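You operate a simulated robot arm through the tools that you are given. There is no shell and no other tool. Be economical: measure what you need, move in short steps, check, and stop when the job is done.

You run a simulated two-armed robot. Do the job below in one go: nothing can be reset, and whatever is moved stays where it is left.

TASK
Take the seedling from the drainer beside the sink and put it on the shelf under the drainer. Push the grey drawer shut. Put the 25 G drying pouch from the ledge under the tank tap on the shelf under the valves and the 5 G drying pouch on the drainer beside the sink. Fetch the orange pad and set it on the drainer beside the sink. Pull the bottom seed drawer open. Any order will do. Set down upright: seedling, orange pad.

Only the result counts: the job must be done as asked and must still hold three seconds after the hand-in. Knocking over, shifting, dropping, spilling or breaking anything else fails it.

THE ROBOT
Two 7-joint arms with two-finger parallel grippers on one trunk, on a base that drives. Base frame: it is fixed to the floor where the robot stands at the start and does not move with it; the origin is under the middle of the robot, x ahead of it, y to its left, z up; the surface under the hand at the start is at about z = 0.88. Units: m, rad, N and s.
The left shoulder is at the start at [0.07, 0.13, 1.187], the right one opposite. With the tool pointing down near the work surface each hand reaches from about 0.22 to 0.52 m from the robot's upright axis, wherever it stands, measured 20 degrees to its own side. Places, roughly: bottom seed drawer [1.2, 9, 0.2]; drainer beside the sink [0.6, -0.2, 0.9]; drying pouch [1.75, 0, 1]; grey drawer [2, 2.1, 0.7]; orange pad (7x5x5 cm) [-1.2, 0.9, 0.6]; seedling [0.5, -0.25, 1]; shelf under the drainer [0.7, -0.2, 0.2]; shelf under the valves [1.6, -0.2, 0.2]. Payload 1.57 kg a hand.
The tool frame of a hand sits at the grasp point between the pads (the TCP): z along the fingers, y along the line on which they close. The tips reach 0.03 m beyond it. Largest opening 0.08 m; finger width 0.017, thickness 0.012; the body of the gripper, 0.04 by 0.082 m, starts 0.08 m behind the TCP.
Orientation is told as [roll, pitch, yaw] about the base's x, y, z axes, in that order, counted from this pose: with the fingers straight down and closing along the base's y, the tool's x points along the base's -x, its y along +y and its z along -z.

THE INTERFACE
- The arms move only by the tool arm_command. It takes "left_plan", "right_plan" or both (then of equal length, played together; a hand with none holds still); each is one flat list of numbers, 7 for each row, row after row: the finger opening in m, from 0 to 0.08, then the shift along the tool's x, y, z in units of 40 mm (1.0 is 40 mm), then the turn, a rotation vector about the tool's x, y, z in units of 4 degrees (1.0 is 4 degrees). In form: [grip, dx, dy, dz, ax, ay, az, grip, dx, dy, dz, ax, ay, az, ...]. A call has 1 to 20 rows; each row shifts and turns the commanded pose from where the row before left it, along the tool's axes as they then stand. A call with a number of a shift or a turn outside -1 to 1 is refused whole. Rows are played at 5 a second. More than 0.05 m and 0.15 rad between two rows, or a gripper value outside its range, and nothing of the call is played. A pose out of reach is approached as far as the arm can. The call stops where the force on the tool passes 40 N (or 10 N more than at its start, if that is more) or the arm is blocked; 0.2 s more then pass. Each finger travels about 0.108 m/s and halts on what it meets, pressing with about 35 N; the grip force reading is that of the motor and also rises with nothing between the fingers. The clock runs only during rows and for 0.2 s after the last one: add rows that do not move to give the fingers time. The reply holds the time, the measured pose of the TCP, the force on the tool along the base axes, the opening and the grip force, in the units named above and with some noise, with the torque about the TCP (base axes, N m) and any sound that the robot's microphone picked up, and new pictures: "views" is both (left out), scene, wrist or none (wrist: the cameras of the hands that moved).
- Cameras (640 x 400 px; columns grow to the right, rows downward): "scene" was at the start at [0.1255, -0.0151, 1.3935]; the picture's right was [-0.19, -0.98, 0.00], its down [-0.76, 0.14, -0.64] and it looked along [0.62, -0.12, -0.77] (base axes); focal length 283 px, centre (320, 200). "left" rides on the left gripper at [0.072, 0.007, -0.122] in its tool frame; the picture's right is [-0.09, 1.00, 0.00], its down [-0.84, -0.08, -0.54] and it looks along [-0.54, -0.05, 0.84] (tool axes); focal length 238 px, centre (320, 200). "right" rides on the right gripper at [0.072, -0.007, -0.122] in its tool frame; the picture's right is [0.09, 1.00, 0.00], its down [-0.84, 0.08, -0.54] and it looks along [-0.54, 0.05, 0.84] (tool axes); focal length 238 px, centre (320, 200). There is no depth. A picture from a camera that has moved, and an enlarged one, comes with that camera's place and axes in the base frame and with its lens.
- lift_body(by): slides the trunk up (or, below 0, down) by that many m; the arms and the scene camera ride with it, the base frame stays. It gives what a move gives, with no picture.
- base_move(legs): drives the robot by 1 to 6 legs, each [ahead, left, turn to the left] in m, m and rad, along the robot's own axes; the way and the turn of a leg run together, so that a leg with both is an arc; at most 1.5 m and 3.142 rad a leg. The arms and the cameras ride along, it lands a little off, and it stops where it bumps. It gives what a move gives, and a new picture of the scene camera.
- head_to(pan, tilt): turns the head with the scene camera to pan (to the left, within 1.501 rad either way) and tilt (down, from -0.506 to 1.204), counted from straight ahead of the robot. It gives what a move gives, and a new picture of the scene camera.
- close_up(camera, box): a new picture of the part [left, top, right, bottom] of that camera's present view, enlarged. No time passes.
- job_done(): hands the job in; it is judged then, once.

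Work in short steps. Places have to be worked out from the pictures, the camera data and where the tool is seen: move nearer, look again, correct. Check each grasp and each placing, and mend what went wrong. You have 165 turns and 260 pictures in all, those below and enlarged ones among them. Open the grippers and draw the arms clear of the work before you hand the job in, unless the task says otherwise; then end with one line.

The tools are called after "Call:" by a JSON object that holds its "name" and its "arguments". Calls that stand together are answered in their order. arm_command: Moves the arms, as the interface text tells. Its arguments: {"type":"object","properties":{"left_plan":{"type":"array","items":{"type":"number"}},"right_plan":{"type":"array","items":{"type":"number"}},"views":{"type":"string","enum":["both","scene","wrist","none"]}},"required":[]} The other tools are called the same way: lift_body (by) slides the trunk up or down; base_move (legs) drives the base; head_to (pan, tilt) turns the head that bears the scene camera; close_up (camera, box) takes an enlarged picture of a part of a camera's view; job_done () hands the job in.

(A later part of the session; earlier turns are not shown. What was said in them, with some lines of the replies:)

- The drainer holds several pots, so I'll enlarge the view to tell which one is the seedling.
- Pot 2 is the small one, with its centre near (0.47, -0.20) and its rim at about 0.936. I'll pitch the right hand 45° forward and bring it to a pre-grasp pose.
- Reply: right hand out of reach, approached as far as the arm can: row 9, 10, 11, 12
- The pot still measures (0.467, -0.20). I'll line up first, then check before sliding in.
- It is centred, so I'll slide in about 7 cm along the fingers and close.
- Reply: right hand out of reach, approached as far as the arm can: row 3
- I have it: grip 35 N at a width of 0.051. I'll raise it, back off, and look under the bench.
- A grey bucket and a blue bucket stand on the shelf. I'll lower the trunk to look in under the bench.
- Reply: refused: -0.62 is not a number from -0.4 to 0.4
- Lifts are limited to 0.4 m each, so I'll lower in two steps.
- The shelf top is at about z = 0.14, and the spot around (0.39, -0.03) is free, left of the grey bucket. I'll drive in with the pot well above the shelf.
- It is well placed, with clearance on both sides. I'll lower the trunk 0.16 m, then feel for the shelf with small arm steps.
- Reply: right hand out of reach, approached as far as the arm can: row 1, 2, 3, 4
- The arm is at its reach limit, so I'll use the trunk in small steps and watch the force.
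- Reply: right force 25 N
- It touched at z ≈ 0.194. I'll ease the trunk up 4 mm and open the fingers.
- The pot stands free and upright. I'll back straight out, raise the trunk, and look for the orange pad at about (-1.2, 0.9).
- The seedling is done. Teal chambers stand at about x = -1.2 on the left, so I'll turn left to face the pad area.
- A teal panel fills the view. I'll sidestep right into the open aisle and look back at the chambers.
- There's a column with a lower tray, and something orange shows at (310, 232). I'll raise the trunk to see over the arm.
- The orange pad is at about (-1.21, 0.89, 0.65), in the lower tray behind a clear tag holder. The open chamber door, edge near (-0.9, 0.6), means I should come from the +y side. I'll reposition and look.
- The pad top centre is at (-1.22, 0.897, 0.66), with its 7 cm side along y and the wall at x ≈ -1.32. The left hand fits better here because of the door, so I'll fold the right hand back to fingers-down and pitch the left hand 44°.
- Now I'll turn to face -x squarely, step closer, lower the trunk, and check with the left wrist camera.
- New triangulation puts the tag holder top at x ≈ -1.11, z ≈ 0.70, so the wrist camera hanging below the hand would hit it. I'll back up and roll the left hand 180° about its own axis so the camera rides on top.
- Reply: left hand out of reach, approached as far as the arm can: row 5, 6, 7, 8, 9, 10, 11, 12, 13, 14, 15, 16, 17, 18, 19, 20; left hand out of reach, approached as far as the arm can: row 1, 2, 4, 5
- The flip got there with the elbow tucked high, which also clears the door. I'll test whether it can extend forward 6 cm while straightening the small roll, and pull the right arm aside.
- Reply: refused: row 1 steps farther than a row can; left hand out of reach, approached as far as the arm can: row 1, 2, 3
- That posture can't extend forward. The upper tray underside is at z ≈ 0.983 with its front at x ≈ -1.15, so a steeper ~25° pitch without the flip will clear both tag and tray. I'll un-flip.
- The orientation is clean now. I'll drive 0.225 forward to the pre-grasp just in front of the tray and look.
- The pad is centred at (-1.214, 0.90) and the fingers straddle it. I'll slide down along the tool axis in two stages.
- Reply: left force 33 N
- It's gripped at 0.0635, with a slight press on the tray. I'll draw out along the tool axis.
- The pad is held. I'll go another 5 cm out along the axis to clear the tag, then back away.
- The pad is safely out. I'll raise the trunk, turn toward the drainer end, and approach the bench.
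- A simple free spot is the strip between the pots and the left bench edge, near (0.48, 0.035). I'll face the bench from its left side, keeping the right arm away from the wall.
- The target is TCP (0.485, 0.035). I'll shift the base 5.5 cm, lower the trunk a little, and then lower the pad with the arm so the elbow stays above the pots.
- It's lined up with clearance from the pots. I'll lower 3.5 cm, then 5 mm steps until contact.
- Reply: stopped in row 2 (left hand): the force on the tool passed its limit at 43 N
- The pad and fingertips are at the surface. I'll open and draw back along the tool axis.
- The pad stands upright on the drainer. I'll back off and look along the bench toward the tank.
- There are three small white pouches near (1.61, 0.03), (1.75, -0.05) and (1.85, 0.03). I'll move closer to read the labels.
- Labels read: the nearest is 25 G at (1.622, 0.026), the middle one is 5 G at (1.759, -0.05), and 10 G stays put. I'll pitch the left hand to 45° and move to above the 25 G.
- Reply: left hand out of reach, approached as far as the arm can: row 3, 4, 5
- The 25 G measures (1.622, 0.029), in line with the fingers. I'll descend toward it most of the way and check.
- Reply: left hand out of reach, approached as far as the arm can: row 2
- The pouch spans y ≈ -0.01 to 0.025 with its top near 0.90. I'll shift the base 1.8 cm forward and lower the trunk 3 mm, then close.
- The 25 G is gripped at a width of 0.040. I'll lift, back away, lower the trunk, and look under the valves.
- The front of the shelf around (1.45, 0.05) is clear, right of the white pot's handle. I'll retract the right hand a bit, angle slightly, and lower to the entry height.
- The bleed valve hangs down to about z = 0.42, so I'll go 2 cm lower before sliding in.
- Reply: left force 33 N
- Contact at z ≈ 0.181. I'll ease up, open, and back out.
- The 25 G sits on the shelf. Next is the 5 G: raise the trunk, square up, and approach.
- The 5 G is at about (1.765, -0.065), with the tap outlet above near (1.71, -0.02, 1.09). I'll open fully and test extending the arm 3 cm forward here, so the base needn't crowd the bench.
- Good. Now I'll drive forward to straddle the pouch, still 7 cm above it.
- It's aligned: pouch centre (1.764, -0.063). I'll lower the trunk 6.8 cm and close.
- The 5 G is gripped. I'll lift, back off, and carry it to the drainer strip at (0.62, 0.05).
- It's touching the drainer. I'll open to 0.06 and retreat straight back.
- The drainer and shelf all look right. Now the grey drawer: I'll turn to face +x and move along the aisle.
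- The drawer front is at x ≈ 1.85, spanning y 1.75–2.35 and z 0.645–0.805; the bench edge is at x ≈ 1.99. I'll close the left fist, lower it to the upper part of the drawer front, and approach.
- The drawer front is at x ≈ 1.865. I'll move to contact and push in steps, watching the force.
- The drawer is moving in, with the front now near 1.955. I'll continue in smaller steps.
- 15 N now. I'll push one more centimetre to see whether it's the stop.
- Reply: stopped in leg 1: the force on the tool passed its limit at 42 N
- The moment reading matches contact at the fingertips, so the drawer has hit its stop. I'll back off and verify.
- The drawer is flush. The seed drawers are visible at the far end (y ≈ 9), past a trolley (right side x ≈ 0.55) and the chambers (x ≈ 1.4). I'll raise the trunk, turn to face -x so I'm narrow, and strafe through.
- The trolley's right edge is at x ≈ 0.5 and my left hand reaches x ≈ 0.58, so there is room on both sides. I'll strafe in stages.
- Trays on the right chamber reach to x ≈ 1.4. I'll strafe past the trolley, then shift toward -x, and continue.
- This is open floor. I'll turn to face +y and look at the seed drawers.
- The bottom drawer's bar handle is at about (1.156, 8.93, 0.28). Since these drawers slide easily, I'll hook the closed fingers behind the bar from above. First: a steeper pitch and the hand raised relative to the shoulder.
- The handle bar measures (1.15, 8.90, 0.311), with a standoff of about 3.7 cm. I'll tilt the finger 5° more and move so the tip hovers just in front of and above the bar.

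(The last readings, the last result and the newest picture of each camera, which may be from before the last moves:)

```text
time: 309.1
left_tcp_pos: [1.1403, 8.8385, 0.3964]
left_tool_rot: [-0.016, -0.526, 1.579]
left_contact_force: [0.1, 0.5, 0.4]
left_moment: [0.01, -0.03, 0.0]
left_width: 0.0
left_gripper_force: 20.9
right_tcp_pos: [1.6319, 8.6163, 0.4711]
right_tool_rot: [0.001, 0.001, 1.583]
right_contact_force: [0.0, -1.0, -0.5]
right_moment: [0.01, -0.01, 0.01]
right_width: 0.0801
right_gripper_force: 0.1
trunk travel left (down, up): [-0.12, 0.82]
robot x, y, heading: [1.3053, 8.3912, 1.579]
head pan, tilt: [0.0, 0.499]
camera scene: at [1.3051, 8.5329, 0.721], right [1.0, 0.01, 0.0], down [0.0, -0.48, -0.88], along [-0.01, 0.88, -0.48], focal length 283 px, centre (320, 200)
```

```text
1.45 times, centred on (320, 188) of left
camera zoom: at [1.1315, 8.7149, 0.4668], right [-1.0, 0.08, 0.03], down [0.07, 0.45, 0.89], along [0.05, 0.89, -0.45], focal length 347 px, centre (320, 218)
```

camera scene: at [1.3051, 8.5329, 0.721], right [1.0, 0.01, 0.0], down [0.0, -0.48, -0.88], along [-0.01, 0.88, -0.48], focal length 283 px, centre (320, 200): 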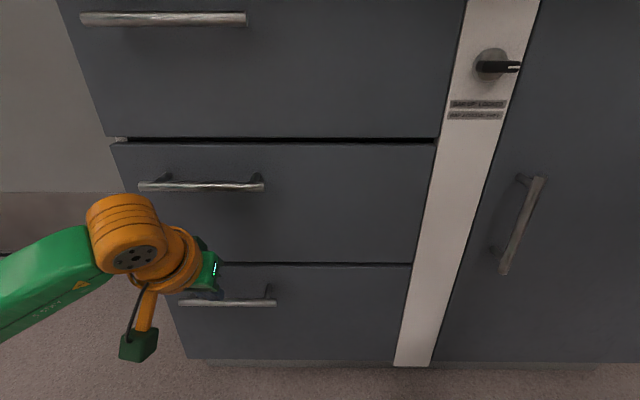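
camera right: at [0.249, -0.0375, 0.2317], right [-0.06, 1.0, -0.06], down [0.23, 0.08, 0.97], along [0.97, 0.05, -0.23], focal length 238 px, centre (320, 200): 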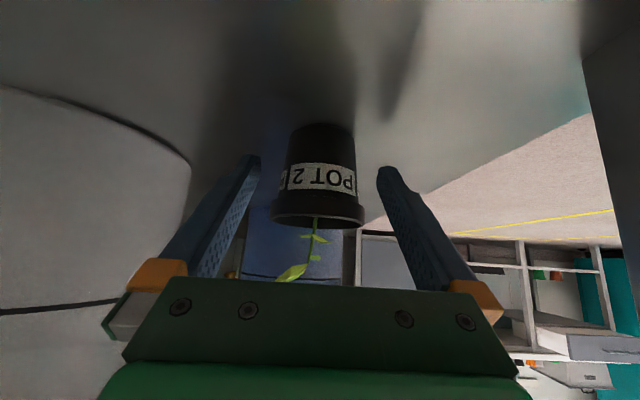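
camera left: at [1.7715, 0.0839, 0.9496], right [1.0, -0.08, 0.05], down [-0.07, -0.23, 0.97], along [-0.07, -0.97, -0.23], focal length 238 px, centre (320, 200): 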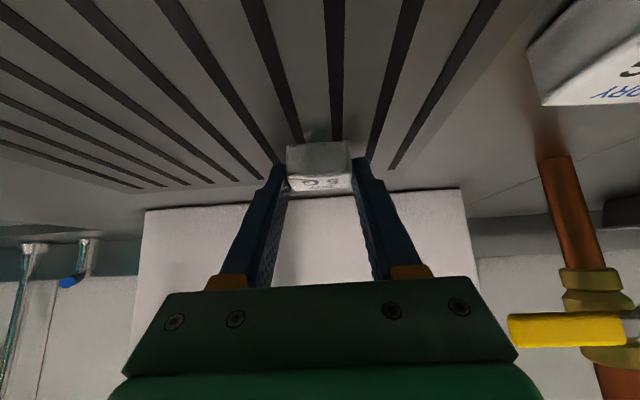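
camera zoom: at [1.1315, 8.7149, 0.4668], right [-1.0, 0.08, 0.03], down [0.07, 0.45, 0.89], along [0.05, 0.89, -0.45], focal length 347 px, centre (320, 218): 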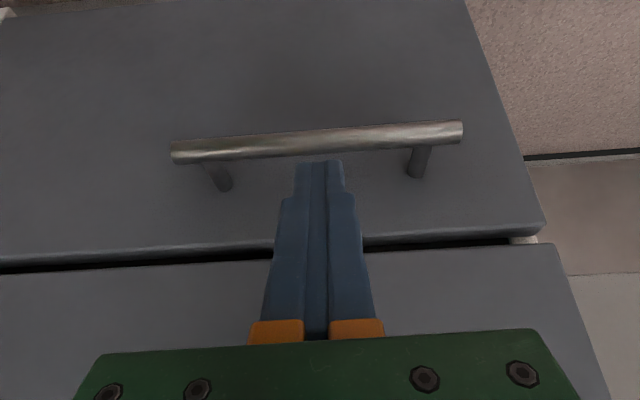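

Handle triangulation varies between (8.876, 0.333) and (8.90, 0.311). I'll advance 5 cm with the tip above the bar and re-look from there.

Call:
{"name": "base_move", "arguments": {"legs": [[0.045, 0, -0.008]]}}

Call:
{"name": "close_up", "arguments": {"camera": "left", "box": [200, 50, 440, 200]}}

Call:
{"name": "close_up", "arguments": {"camera": "scene", "box": [120, 200, 320, 370]}}

```text
time: 310.0
left_tcp_pos: [1.1419, 8.8838, 0.3971]
left_tool_rot: [-0.015, -0.527, 1.571]
left_contact_force: [-1.1, 0.3, 0.3]
left_moment: [0.01, 0.01, 0.01]
left_width: 0.0
left_gripper_force: 21.7
right_tcp_pos: [1.6353, 8.6561, 0.4713]
right_tool_rot: [0.002, -0.001, 1.574]
right_contact_force: [0.0, 0.3, 0.6]
right_moment: [-0.02, 0.02, 0.03]
right_width: 0.0802
right_gripper_force: 0.0
trunk travel left (down, up): [-0.12, 0.82]
robot x, y, heading: [1.305, 8.4419, 1.574]
head pan, tilt: [0.0, 0.499]
camera scene: at [1.3061, 8.5775, 0.721], right [1.0, 0.0, 0.0], down [0.0, -0.48, -0.88], along [0.0, 0.88, -0.48], focal length 283 px, centre (320, 200)
```

scene: 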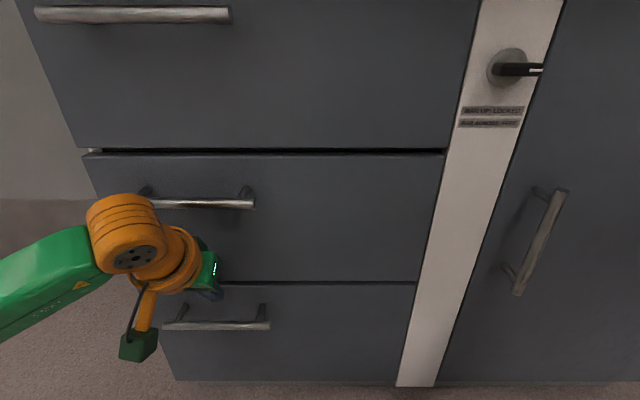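

```text
2.67 times, centred on (320, 125) of left
camera zoom: at [1.1341, 8.761, 0.4668], right [-1.0, 0.09, 0.03], down [0.07, 0.45, 0.89], along [0.06, 0.89, -0.45], focal length 636 px, centre (320, 400)
```

zoom: 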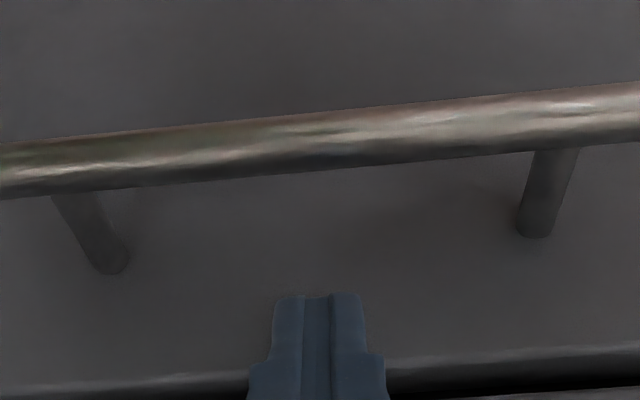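

```text
2.35 times, centred on (220, 285) of scene
camera zoom: at [1.3061, 8.5775, 0.721], right [1.0, 0.0, 0.0], down [0.0, -0.48, -0.88], along [0.0, 0.88, -0.48], focal length 667 px, centre (555, 0)
```

zoom: 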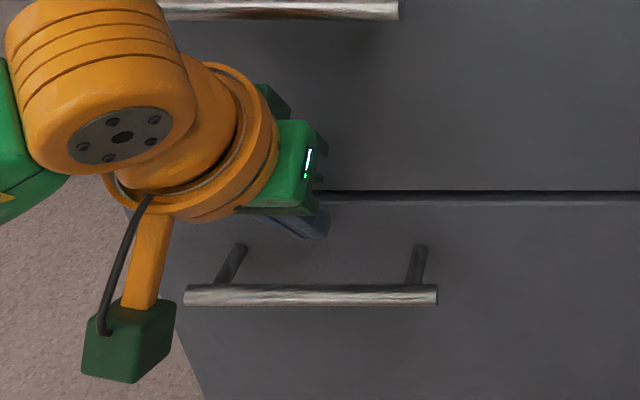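

Using two wrist views: the bar is at (y 8.886, z 0.32) and the drawer front at y ≈ 8.926. I'll go 1.7 cm forward, then straight down behind the bar.

Call:
{"name": "arm_command", "arguments": {"left_plan": [0, -0.363, 0, 0.21, 0, 0, 0, 0, 0, 0, 0, 0, 0, 0, 0, 0.2, 0, 0.34, 0, 0, 0, 0, 0.2, 0, 0.34, 0, 0, 0, 0, 0, 0, 0, 0, 0, 0], "views": "wrist"}}

Call:
{"name": "close_up", "arguments": {"camera": "scene", "box": [120, 200, 320, 370]}}

```text
time: 310.4
left_tcp_pos: [1.1439, 8.8901, 0.3968]
left_tool_rot: [-0.016, -0.514, 1.571]
left_contact_force: [2.0, -12.2, 5.7]
left_moment: [-0.11, -0.01, 0.0]
left_width: 0.0
left_gripper_force: 21.5
right_tcp_pos: [1.6345, 8.6557, 0.4724]
right_tool_rot: [0.004, -0.003, 1.577]
right_contact_force: [1.1, -0.5, -1.1]
right_moment: [-0.02, -0.03, 0.02]
right_width: 0.0801
right_gripper_force: 0.1
trunk travel left (down, up): [-0.12, 0.82]
robot x, y, heading: [1.3097, 8.4389, 1.574]
head pan, tilt: [0.0, 0.499]
stopped in row 1 (left hand): the force on the tool passed its limit at 53 N (the readings are from after the stop); the commanded pose is now the measured one
camera left: at [1.1339, 8.768, 0.4679], right [-1.0, 0.09, 0.03], down [0.07, 0.46, 0.88], along [0.06, 0.88, -0.47], focal length 238 px, centre (320, 200)
```

left: 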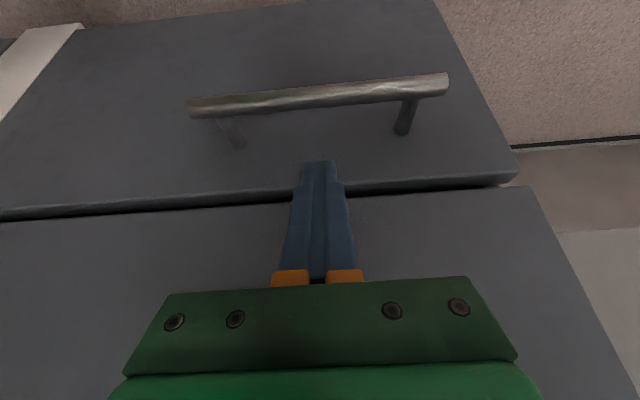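

```text
2.35 times, centred on (220, 285) of scene
camera zoom: at [1.3061, 8.5751, 0.7216], right [1.0, 0.0, 0.0], down [0.0, -0.48, -0.88], along [0.0, 0.88, -0.48], focal length 667 px, centre (555, 0)
```

zoom: 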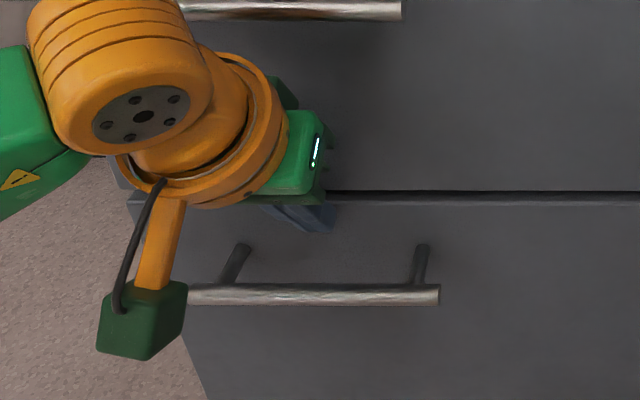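

The tip touched the drawer front, which fixes its face at y ≈ 8.912. The bar is then at (8.873, 0.338). I'll back off 4 mm and go down 4.5 cm behind the bar.

Call:
{"name": "arm_command", "arguments": {"left_plan": [0, 0.087, 0, -0.05, 0, 0, 0, 0, 0, 0, 0, 0, 0, 0, 0, 0.19, 0, 0.325, 0, 0, 0, 0, 0.19, 0, 0.325, 0, 0, 0, 0, 0.19, 0, 0.325, 0, 0, 0, 0, 0, 0, 0, 0, 0, 0], "views": "wrist"}}

Call:
{"name": "close_up", "arguments": {"camera": "scene", "box": [120, 200, 320, 370]}}

```text
time: 311.8
left_tcp_pos: [1.1424, 8.8867, 0.3516]
left_tool_rot: [-0.014, -0.511, 1.569]
left_contact_force: [0.3, 0.0, 0.4]
left_moment: [0.01, -0.02, 0.01]
left_width: 0.0001
left_gripper_force: 21.2
right_tcp_pos: [1.6338, 8.6568, 0.4715]
right_tool_rot: [0.001, 0.002, 1.578]
right_contact_force: [-0.2, -0.7, -0.3]
right_moment: [-0.01, -0.02, 0.02]
right_width: 0.08
right_gripper_force: 0.1
trunk travel left (down, up): [-0.12, 0.82]
robot x, y, heading: [1.3084, 8.4365, 1.571]
head pan, tilt: [0.0, 0.499]
camera left: at [1.133, 8.7641, 0.4225], right [-1.0, 0.09, 0.03], down [0.07, 0.46, 0.88], along [0.06, 0.88, -0.47], focal length 238 px, centre (320, 200)
```

left: 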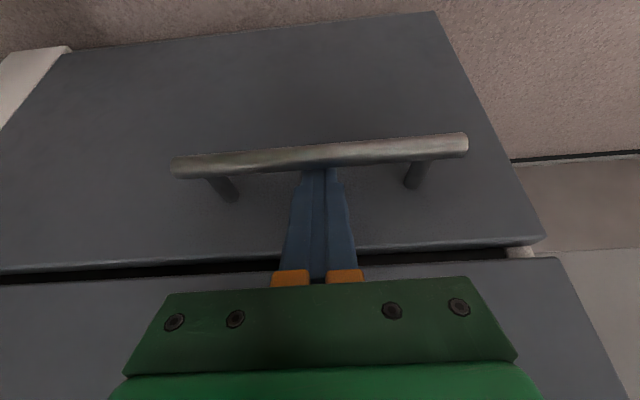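

```text
2.35 times, centred on (220, 285) of scene
camera zoom: at [1.3058, 8.5772, 0.721], right [1.0, 0.0, 0.0], down [0.0, -0.48, -0.88], along [0.0, 0.88, -0.48], focal length 667 px, centre (555, 0)
```

zoom: 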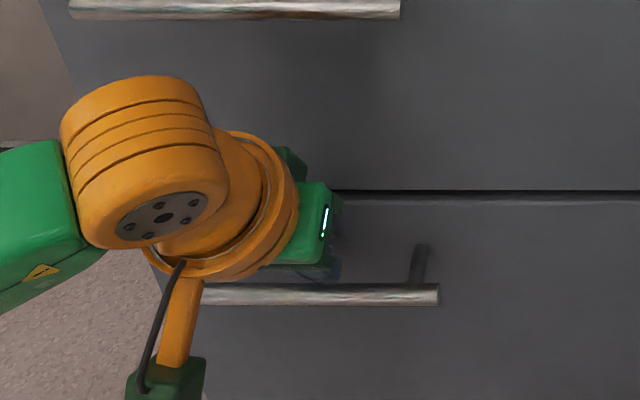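

The bar now hides the fingertip, so the hook is behind it. I'll pull back 6 cm and check.

Call:
{"name": "arm_command", "arguments": {"left_plan": [0, 0.04, 0, 0.07, 0, 0, 0, 0, 0, 0, 0, 0, 0, 0], "views": "none"}}

Call:
{"name": "base_move", "arguments": {"legs": [[-0.06, 0, 0]]}}

Call:
{"name": "close_up", "arguments": {"camera": "left", "box": [0, 0, 640, 400]}}

```text
time: 312.4
left_tcp_pos: [1.143, 8.8867, 0.3478]
left_tool_rot: [-0.015, -0.51, 1.57]
left_contact_force: [0.3, 0.1, 0.1]
left_moment: [0.01, 0.0, -0.01]
left_width: 0.0
left_gripper_force: 21.6
right_tcp_pos: [1.6348, 8.6581, 0.4716]
right_tool_rot: [0.002, -0.001, 1.576]
right_contact_force: [-0.6, 0.3, 0.7]
right_moment: [-0.01, -0.01, 0.0]
right_width: 0.0798
right_gripper_force: 0.1
trunk travel left (down, up): [-0.12, 0.82]
robot x, y, heading: [1.3064, 8.4393, 1.581]
head pan, tilt: [0.0, 0.499]
```

```text
time: 313.3
left_tcp_pos: [1.1433, 8.8268, 0.3481]
left_tool_rot: [-0.015, -0.509, 1.57]
left_contact_force: [-1.1, -1.0, -0.2]
left_moment: [-0.03, 0.0, -0.02]
left_width: 0.0
left_gripper_force: 21.2
right_tcp_pos: [1.6347, 8.5965, 0.4703]
right_tool_rot: [0.003, 0.0, 1.575]
right_contact_force: [0.3, -0.6, -0.2]
right_moment: [0.0, 0.02, -0.02]
right_width: 0.0799
right_gripper_force: 0.0
trunk travel left (down, up): [-0.12, 0.82]
robot x, y, heading: [1.309, 8.3737, 1.576]
head pan, tilt: [0.0, 0.499]
camera scene: at [1.306, 8.517, 0.721], right [1.0, 0.0, 0.0], down [0.0, -0.48, -0.88], along [0.0, 0.88, -0.48], focal length 283 px, centre (320, 200)
```

scene: 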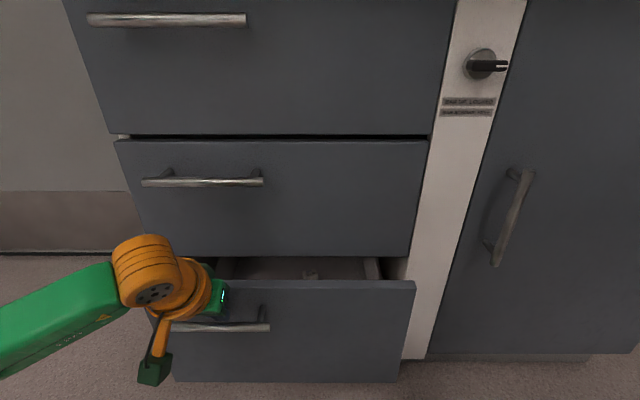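

```text
1.00 times, centred on (320, 200) of left (not enlarged: the box is as wide or as high as the picture)
camera zoom: at [1.1335, 8.7049, 0.4192], right [-1.0, 0.09, 0.03], down [0.07, 0.46, 0.88], along [0.06, 0.88, -0.47], focal length 238 px, centre (320, 200)
```

zoom: 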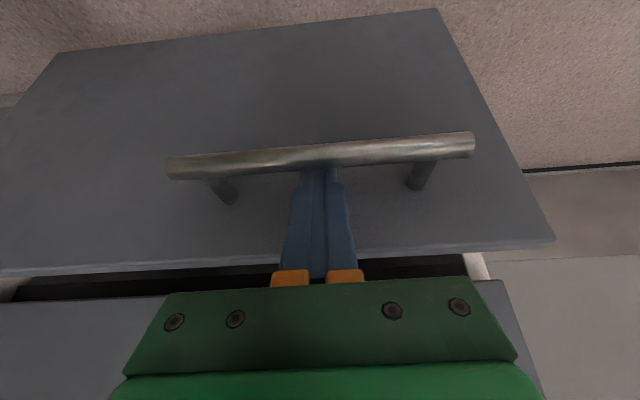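

The drawer follows. I'll pull on in two steps and watch for the end stop.

Call:
{"name": "base_move", "arguments": {"legs": [[-0.12, 0, 0]]}}

Call:
{"name": "base_move", "arguments": {"legs": [[-0.08, 0, 0]]}}

```text
time: 314.6
left_tcp_pos: [1.1437, 8.7043, 0.3482]
left_tool_rot: [-0.013, -0.508, 1.567]
left_contact_force: [0.1, -0.7, -0.7]
left_moment: [0.02, 0.02, -0.05]
left_width: 0.0
left_gripper_force: 21.1
right_tcp_pos: [1.6351, 8.473, 0.4704]
right_tool_rot: [0.004, 0.001, 1.574]
right_contact_force: [-0.7, 0.3, -0.2]
right_moment: [0.02, 0.0, -0.01]
right_width: 0.0801
right_gripper_force: 0.1
trunk travel left (down, up): [-0.12, 0.82]
robot x, y, heading: [1.3066, 8.257, 1.578]
head pan, tilt: [0.0, 0.499]
camera scene: at [1.3064, 8.3932, 0.721], right [1.0, 0.0, 0.0], down [0.0, -0.48, -0.88], along [0.0, 0.88, -0.48], focal length 283 px, centre (320, 200)
```

scene: 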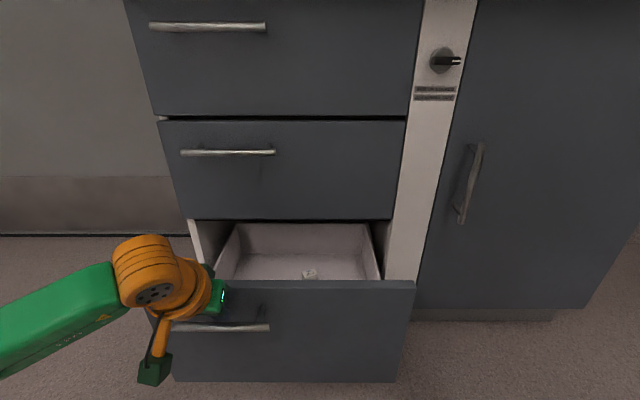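

```text
time: 315.6
left_tcp_pos: [1.1416, 8.624, 0.3476]
left_tool_rot: [-0.015, -0.509, 1.571]
left_contact_force: [-0.3, -1.5, -0.3]
left_moment: [-0.03, 0.0, 0.02]
left_width: 0.0
left_gripper_force: 21.7
right_tcp_pos: [1.6337, 8.3946, 0.472]
right_tool_rot: [0.002, 0.001, 1.579]
right_contact_force: [-0.4, -0.9, 0.9]
right_moment: [-0.02, 0.01, -0.01]
right_width: 0.0801
right_gripper_force: 0.1
trunk travel left (down, up): [-0.12, 0.82]
robot x, y, heading: [1.3073, 8.1714, 1.578]
head pan, tilt: [0.0, 0.499]
camera scene: at [1.3063, 8.3133, 0.721], right [1.0, 0.01, 0.0], down [0.0, -0.48, -0.88], along [0.0, 0.88, -0.48], focal length 283 px, centre (320, 200)
```

scene: 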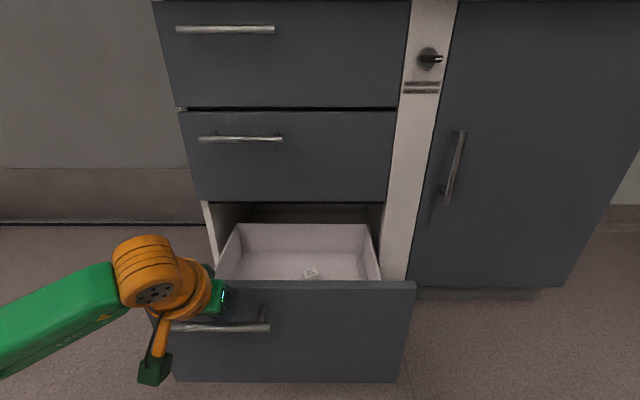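

It's open about 25 cm. I'll pull one more small increment to see if there's a stop.

Call:
{"name": "base_move", "arguments": {"legs": [[-0.03, 0, 0]]}}

```text
time: 316.5
left_tcp_pos: [1.1421, 8.5931, 0.3485]
left_tool_rot: [-0.013, -0.51, 1.57]
left_contact_force: [0.1, 0.1, 0.4]
left_moment: [-0.02, 0.0, -0.02]
left_width: 0.0
left_gripper_force: 21.7
right_tcp_pos: [1.6331, 8.3643, 0.4711]
right_tool_rot: [0.002, 0.0, 1.579]
right_contact_force: [0.1, 0.9, -0.7]
right_moment: [0.01, -0.03, 0.02]
right_width: 0.0802
right_gripper_force: 0.1
trunk travel left (down, up): [-0.12, 0.82]
robot x, y, heading: [1.3076, 8.1409, 1.578]
head pan, tilt: [0.0, 0.499]
camera scene: at [1.3065, 8.2825, 0.721], right [1.0, 0.01, 0.0], down [0.0, -0.48, -0.88], along [-0.01, 0.88, -0.48], focal length 283 px, centre (320, 200)
```

scene: 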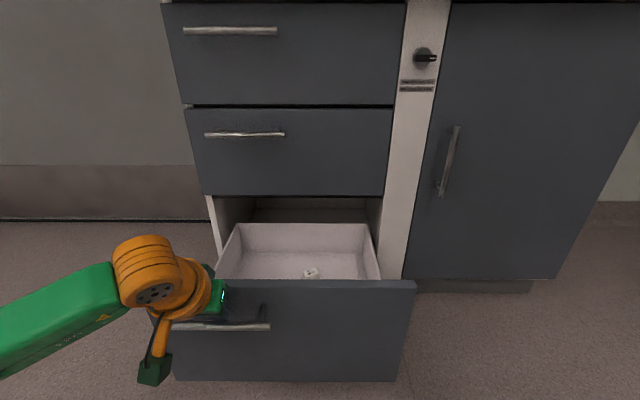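

The drawer is wide open (~28 cm). I'll unhook straight up, back away, open the gripper, and check.

Call:
{"name": "arm_command", "arguments": {"left_plan": [0, -0.25, 0, -0.433, 0, 0, 0, 0, -0.25, 0, -0.433, 0, 0, 0, 0, -0.25, 0, -0.433, 0, 0, 0, 0, -0.25, 0, -0.433, 0, 0, 0], "views": "none"}}

Call:
{"name": "base_move", "arguments": {"legs": [[-0.4, 0, 0]]}}

Call:
{"name": "arm_command", "arguments": {"left_plan": [0.08, 0, 0, 0, 0, 0, 0, 0.08, 0, 0, 0, 0, 0, 0, 0.08, 0, 0, 0, 0, 0, 0, 0.08, 0, 0, 0, 0, 0, 0], "views": "scene"}}

```text
time: 317.5
left_tcp_pos: [1.1411, 8.591, 0.4284]
left_tool_rot: [-0.013, -0.509, 1.571]
left_contact_force: [0.4, -0.3, 0.1]
left_moment: [-0.01, -0.01, 0.04]
left_width: 0.0003
left_gripper_force: 21.0
right_tcp_pos: [1.6359, 8.3642, 0.4713]
right_tool_rot: [0.002, -0.002, 1.578]
right_contact_force: [-0.9, -0.3, -0.2]
right_moment: [0.02, -0.01, 0.01]
right_width: 0.0799
right_gripper_force: 0.1
trunk travel left (down, up): [-0.12, 0.82]
robot x, y, heading: [1.3074, 8.1417, 1.574]
head pan, tilt: [0.0, 0.499]
```

```text
time: 320.0
left_tcp_pos: [1.1442, 8.2002, 0.4278]
left_tool_rot: [-0.014, -0.51, 1.57]
left_contact_force: [-0.4, 0.2, -0.2]
left_moment: [-0.01, -0.01, -0.01]
left_width: 0.0
left_gripper_force: 21.3
right_tcp_pos: [1.6361, 7.9691, 0.4717]
right_tool_rot: [0.0, 0.001, 1.577]
right_contact_force: [-0.9, 0.0, 0.2]
right_moment: [-0.02, 0.01, -0.01]
right_width: 0.0801
right_gripper_force: 0.0
trunk travel left (down, up): [-0.12, 0.82]
robot x, y, heading: [1.3071, 7.7473, 1.57]
head pan, tilt: [0.0, 0.499]
camera scene: at [1.3086, 7.8889, 0.721], right [1.0, 0.0, 0.0], down [0.0, -0.48, -0.88], along [0.0, 0.88, -0.48], focal length 283 px, centre (320, 200)
```

scene: 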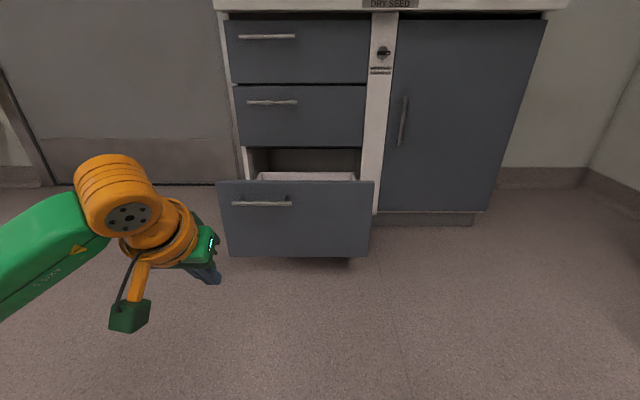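

```text
time: 321.0
left_tcp_pos: [1.144, 8.2003, 0.4286]
left_tool_rot: [-0.015, -0.51, 1.57]
left_contact_force: [0.0, -0.3, -0.6]
left_moment: [0.0, -0.01, 0.0]
left_width: 0.0798
left_gripper_force: 0.0
right_tcp_pos: [1.6368, 7.9705, 0.4713]
right_tool_rot: [0.001, 0.0, 1.577]
right_contact_force: [0.0, 0.3, -0.6]
right_moment: [0.01, 0.03, 0.01]
right_width: 0.0801
right_gripper_force: 0.1
trunk travel left (down, up): [-0.12, 0.82]
robot x, y, heading: [1.3065, 7.7502, 1.575]
head pan, tilt: [0.0, 0.499]
camera scene: at [1.3086, 7.8889, 0.721], right [1.0, 0.0, 0.0], down [0.0, -0.48, -0.88], along [0.0, 0.88, -0.48], focal length 283 px, centre (320, 200)
```

scene: 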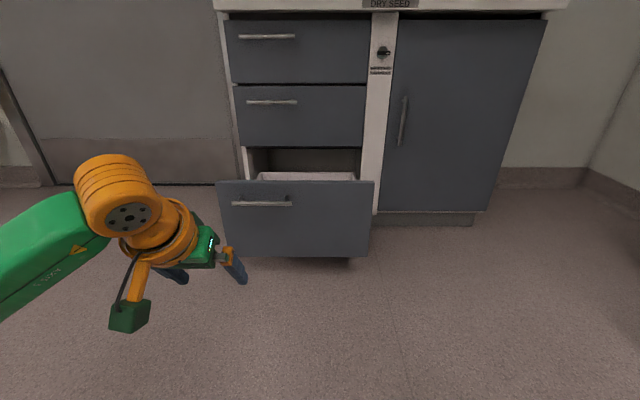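

Everything asked for is in place, both grippers are open and the arms are clear. I'll hand in the job.

Call:
{"name": "job_done", "arguments": {}}

```text
The job is handed in.
```

I finished every part of the job and handed it in: the seedling is upright on the shelf under the drainer and the grey drawer is shut. The 25 G pouch is on the shelf under the valves, the 5 G pouch and the upright orange pad are on the drainer, and the bottom seed drawer is open about 28 cm.
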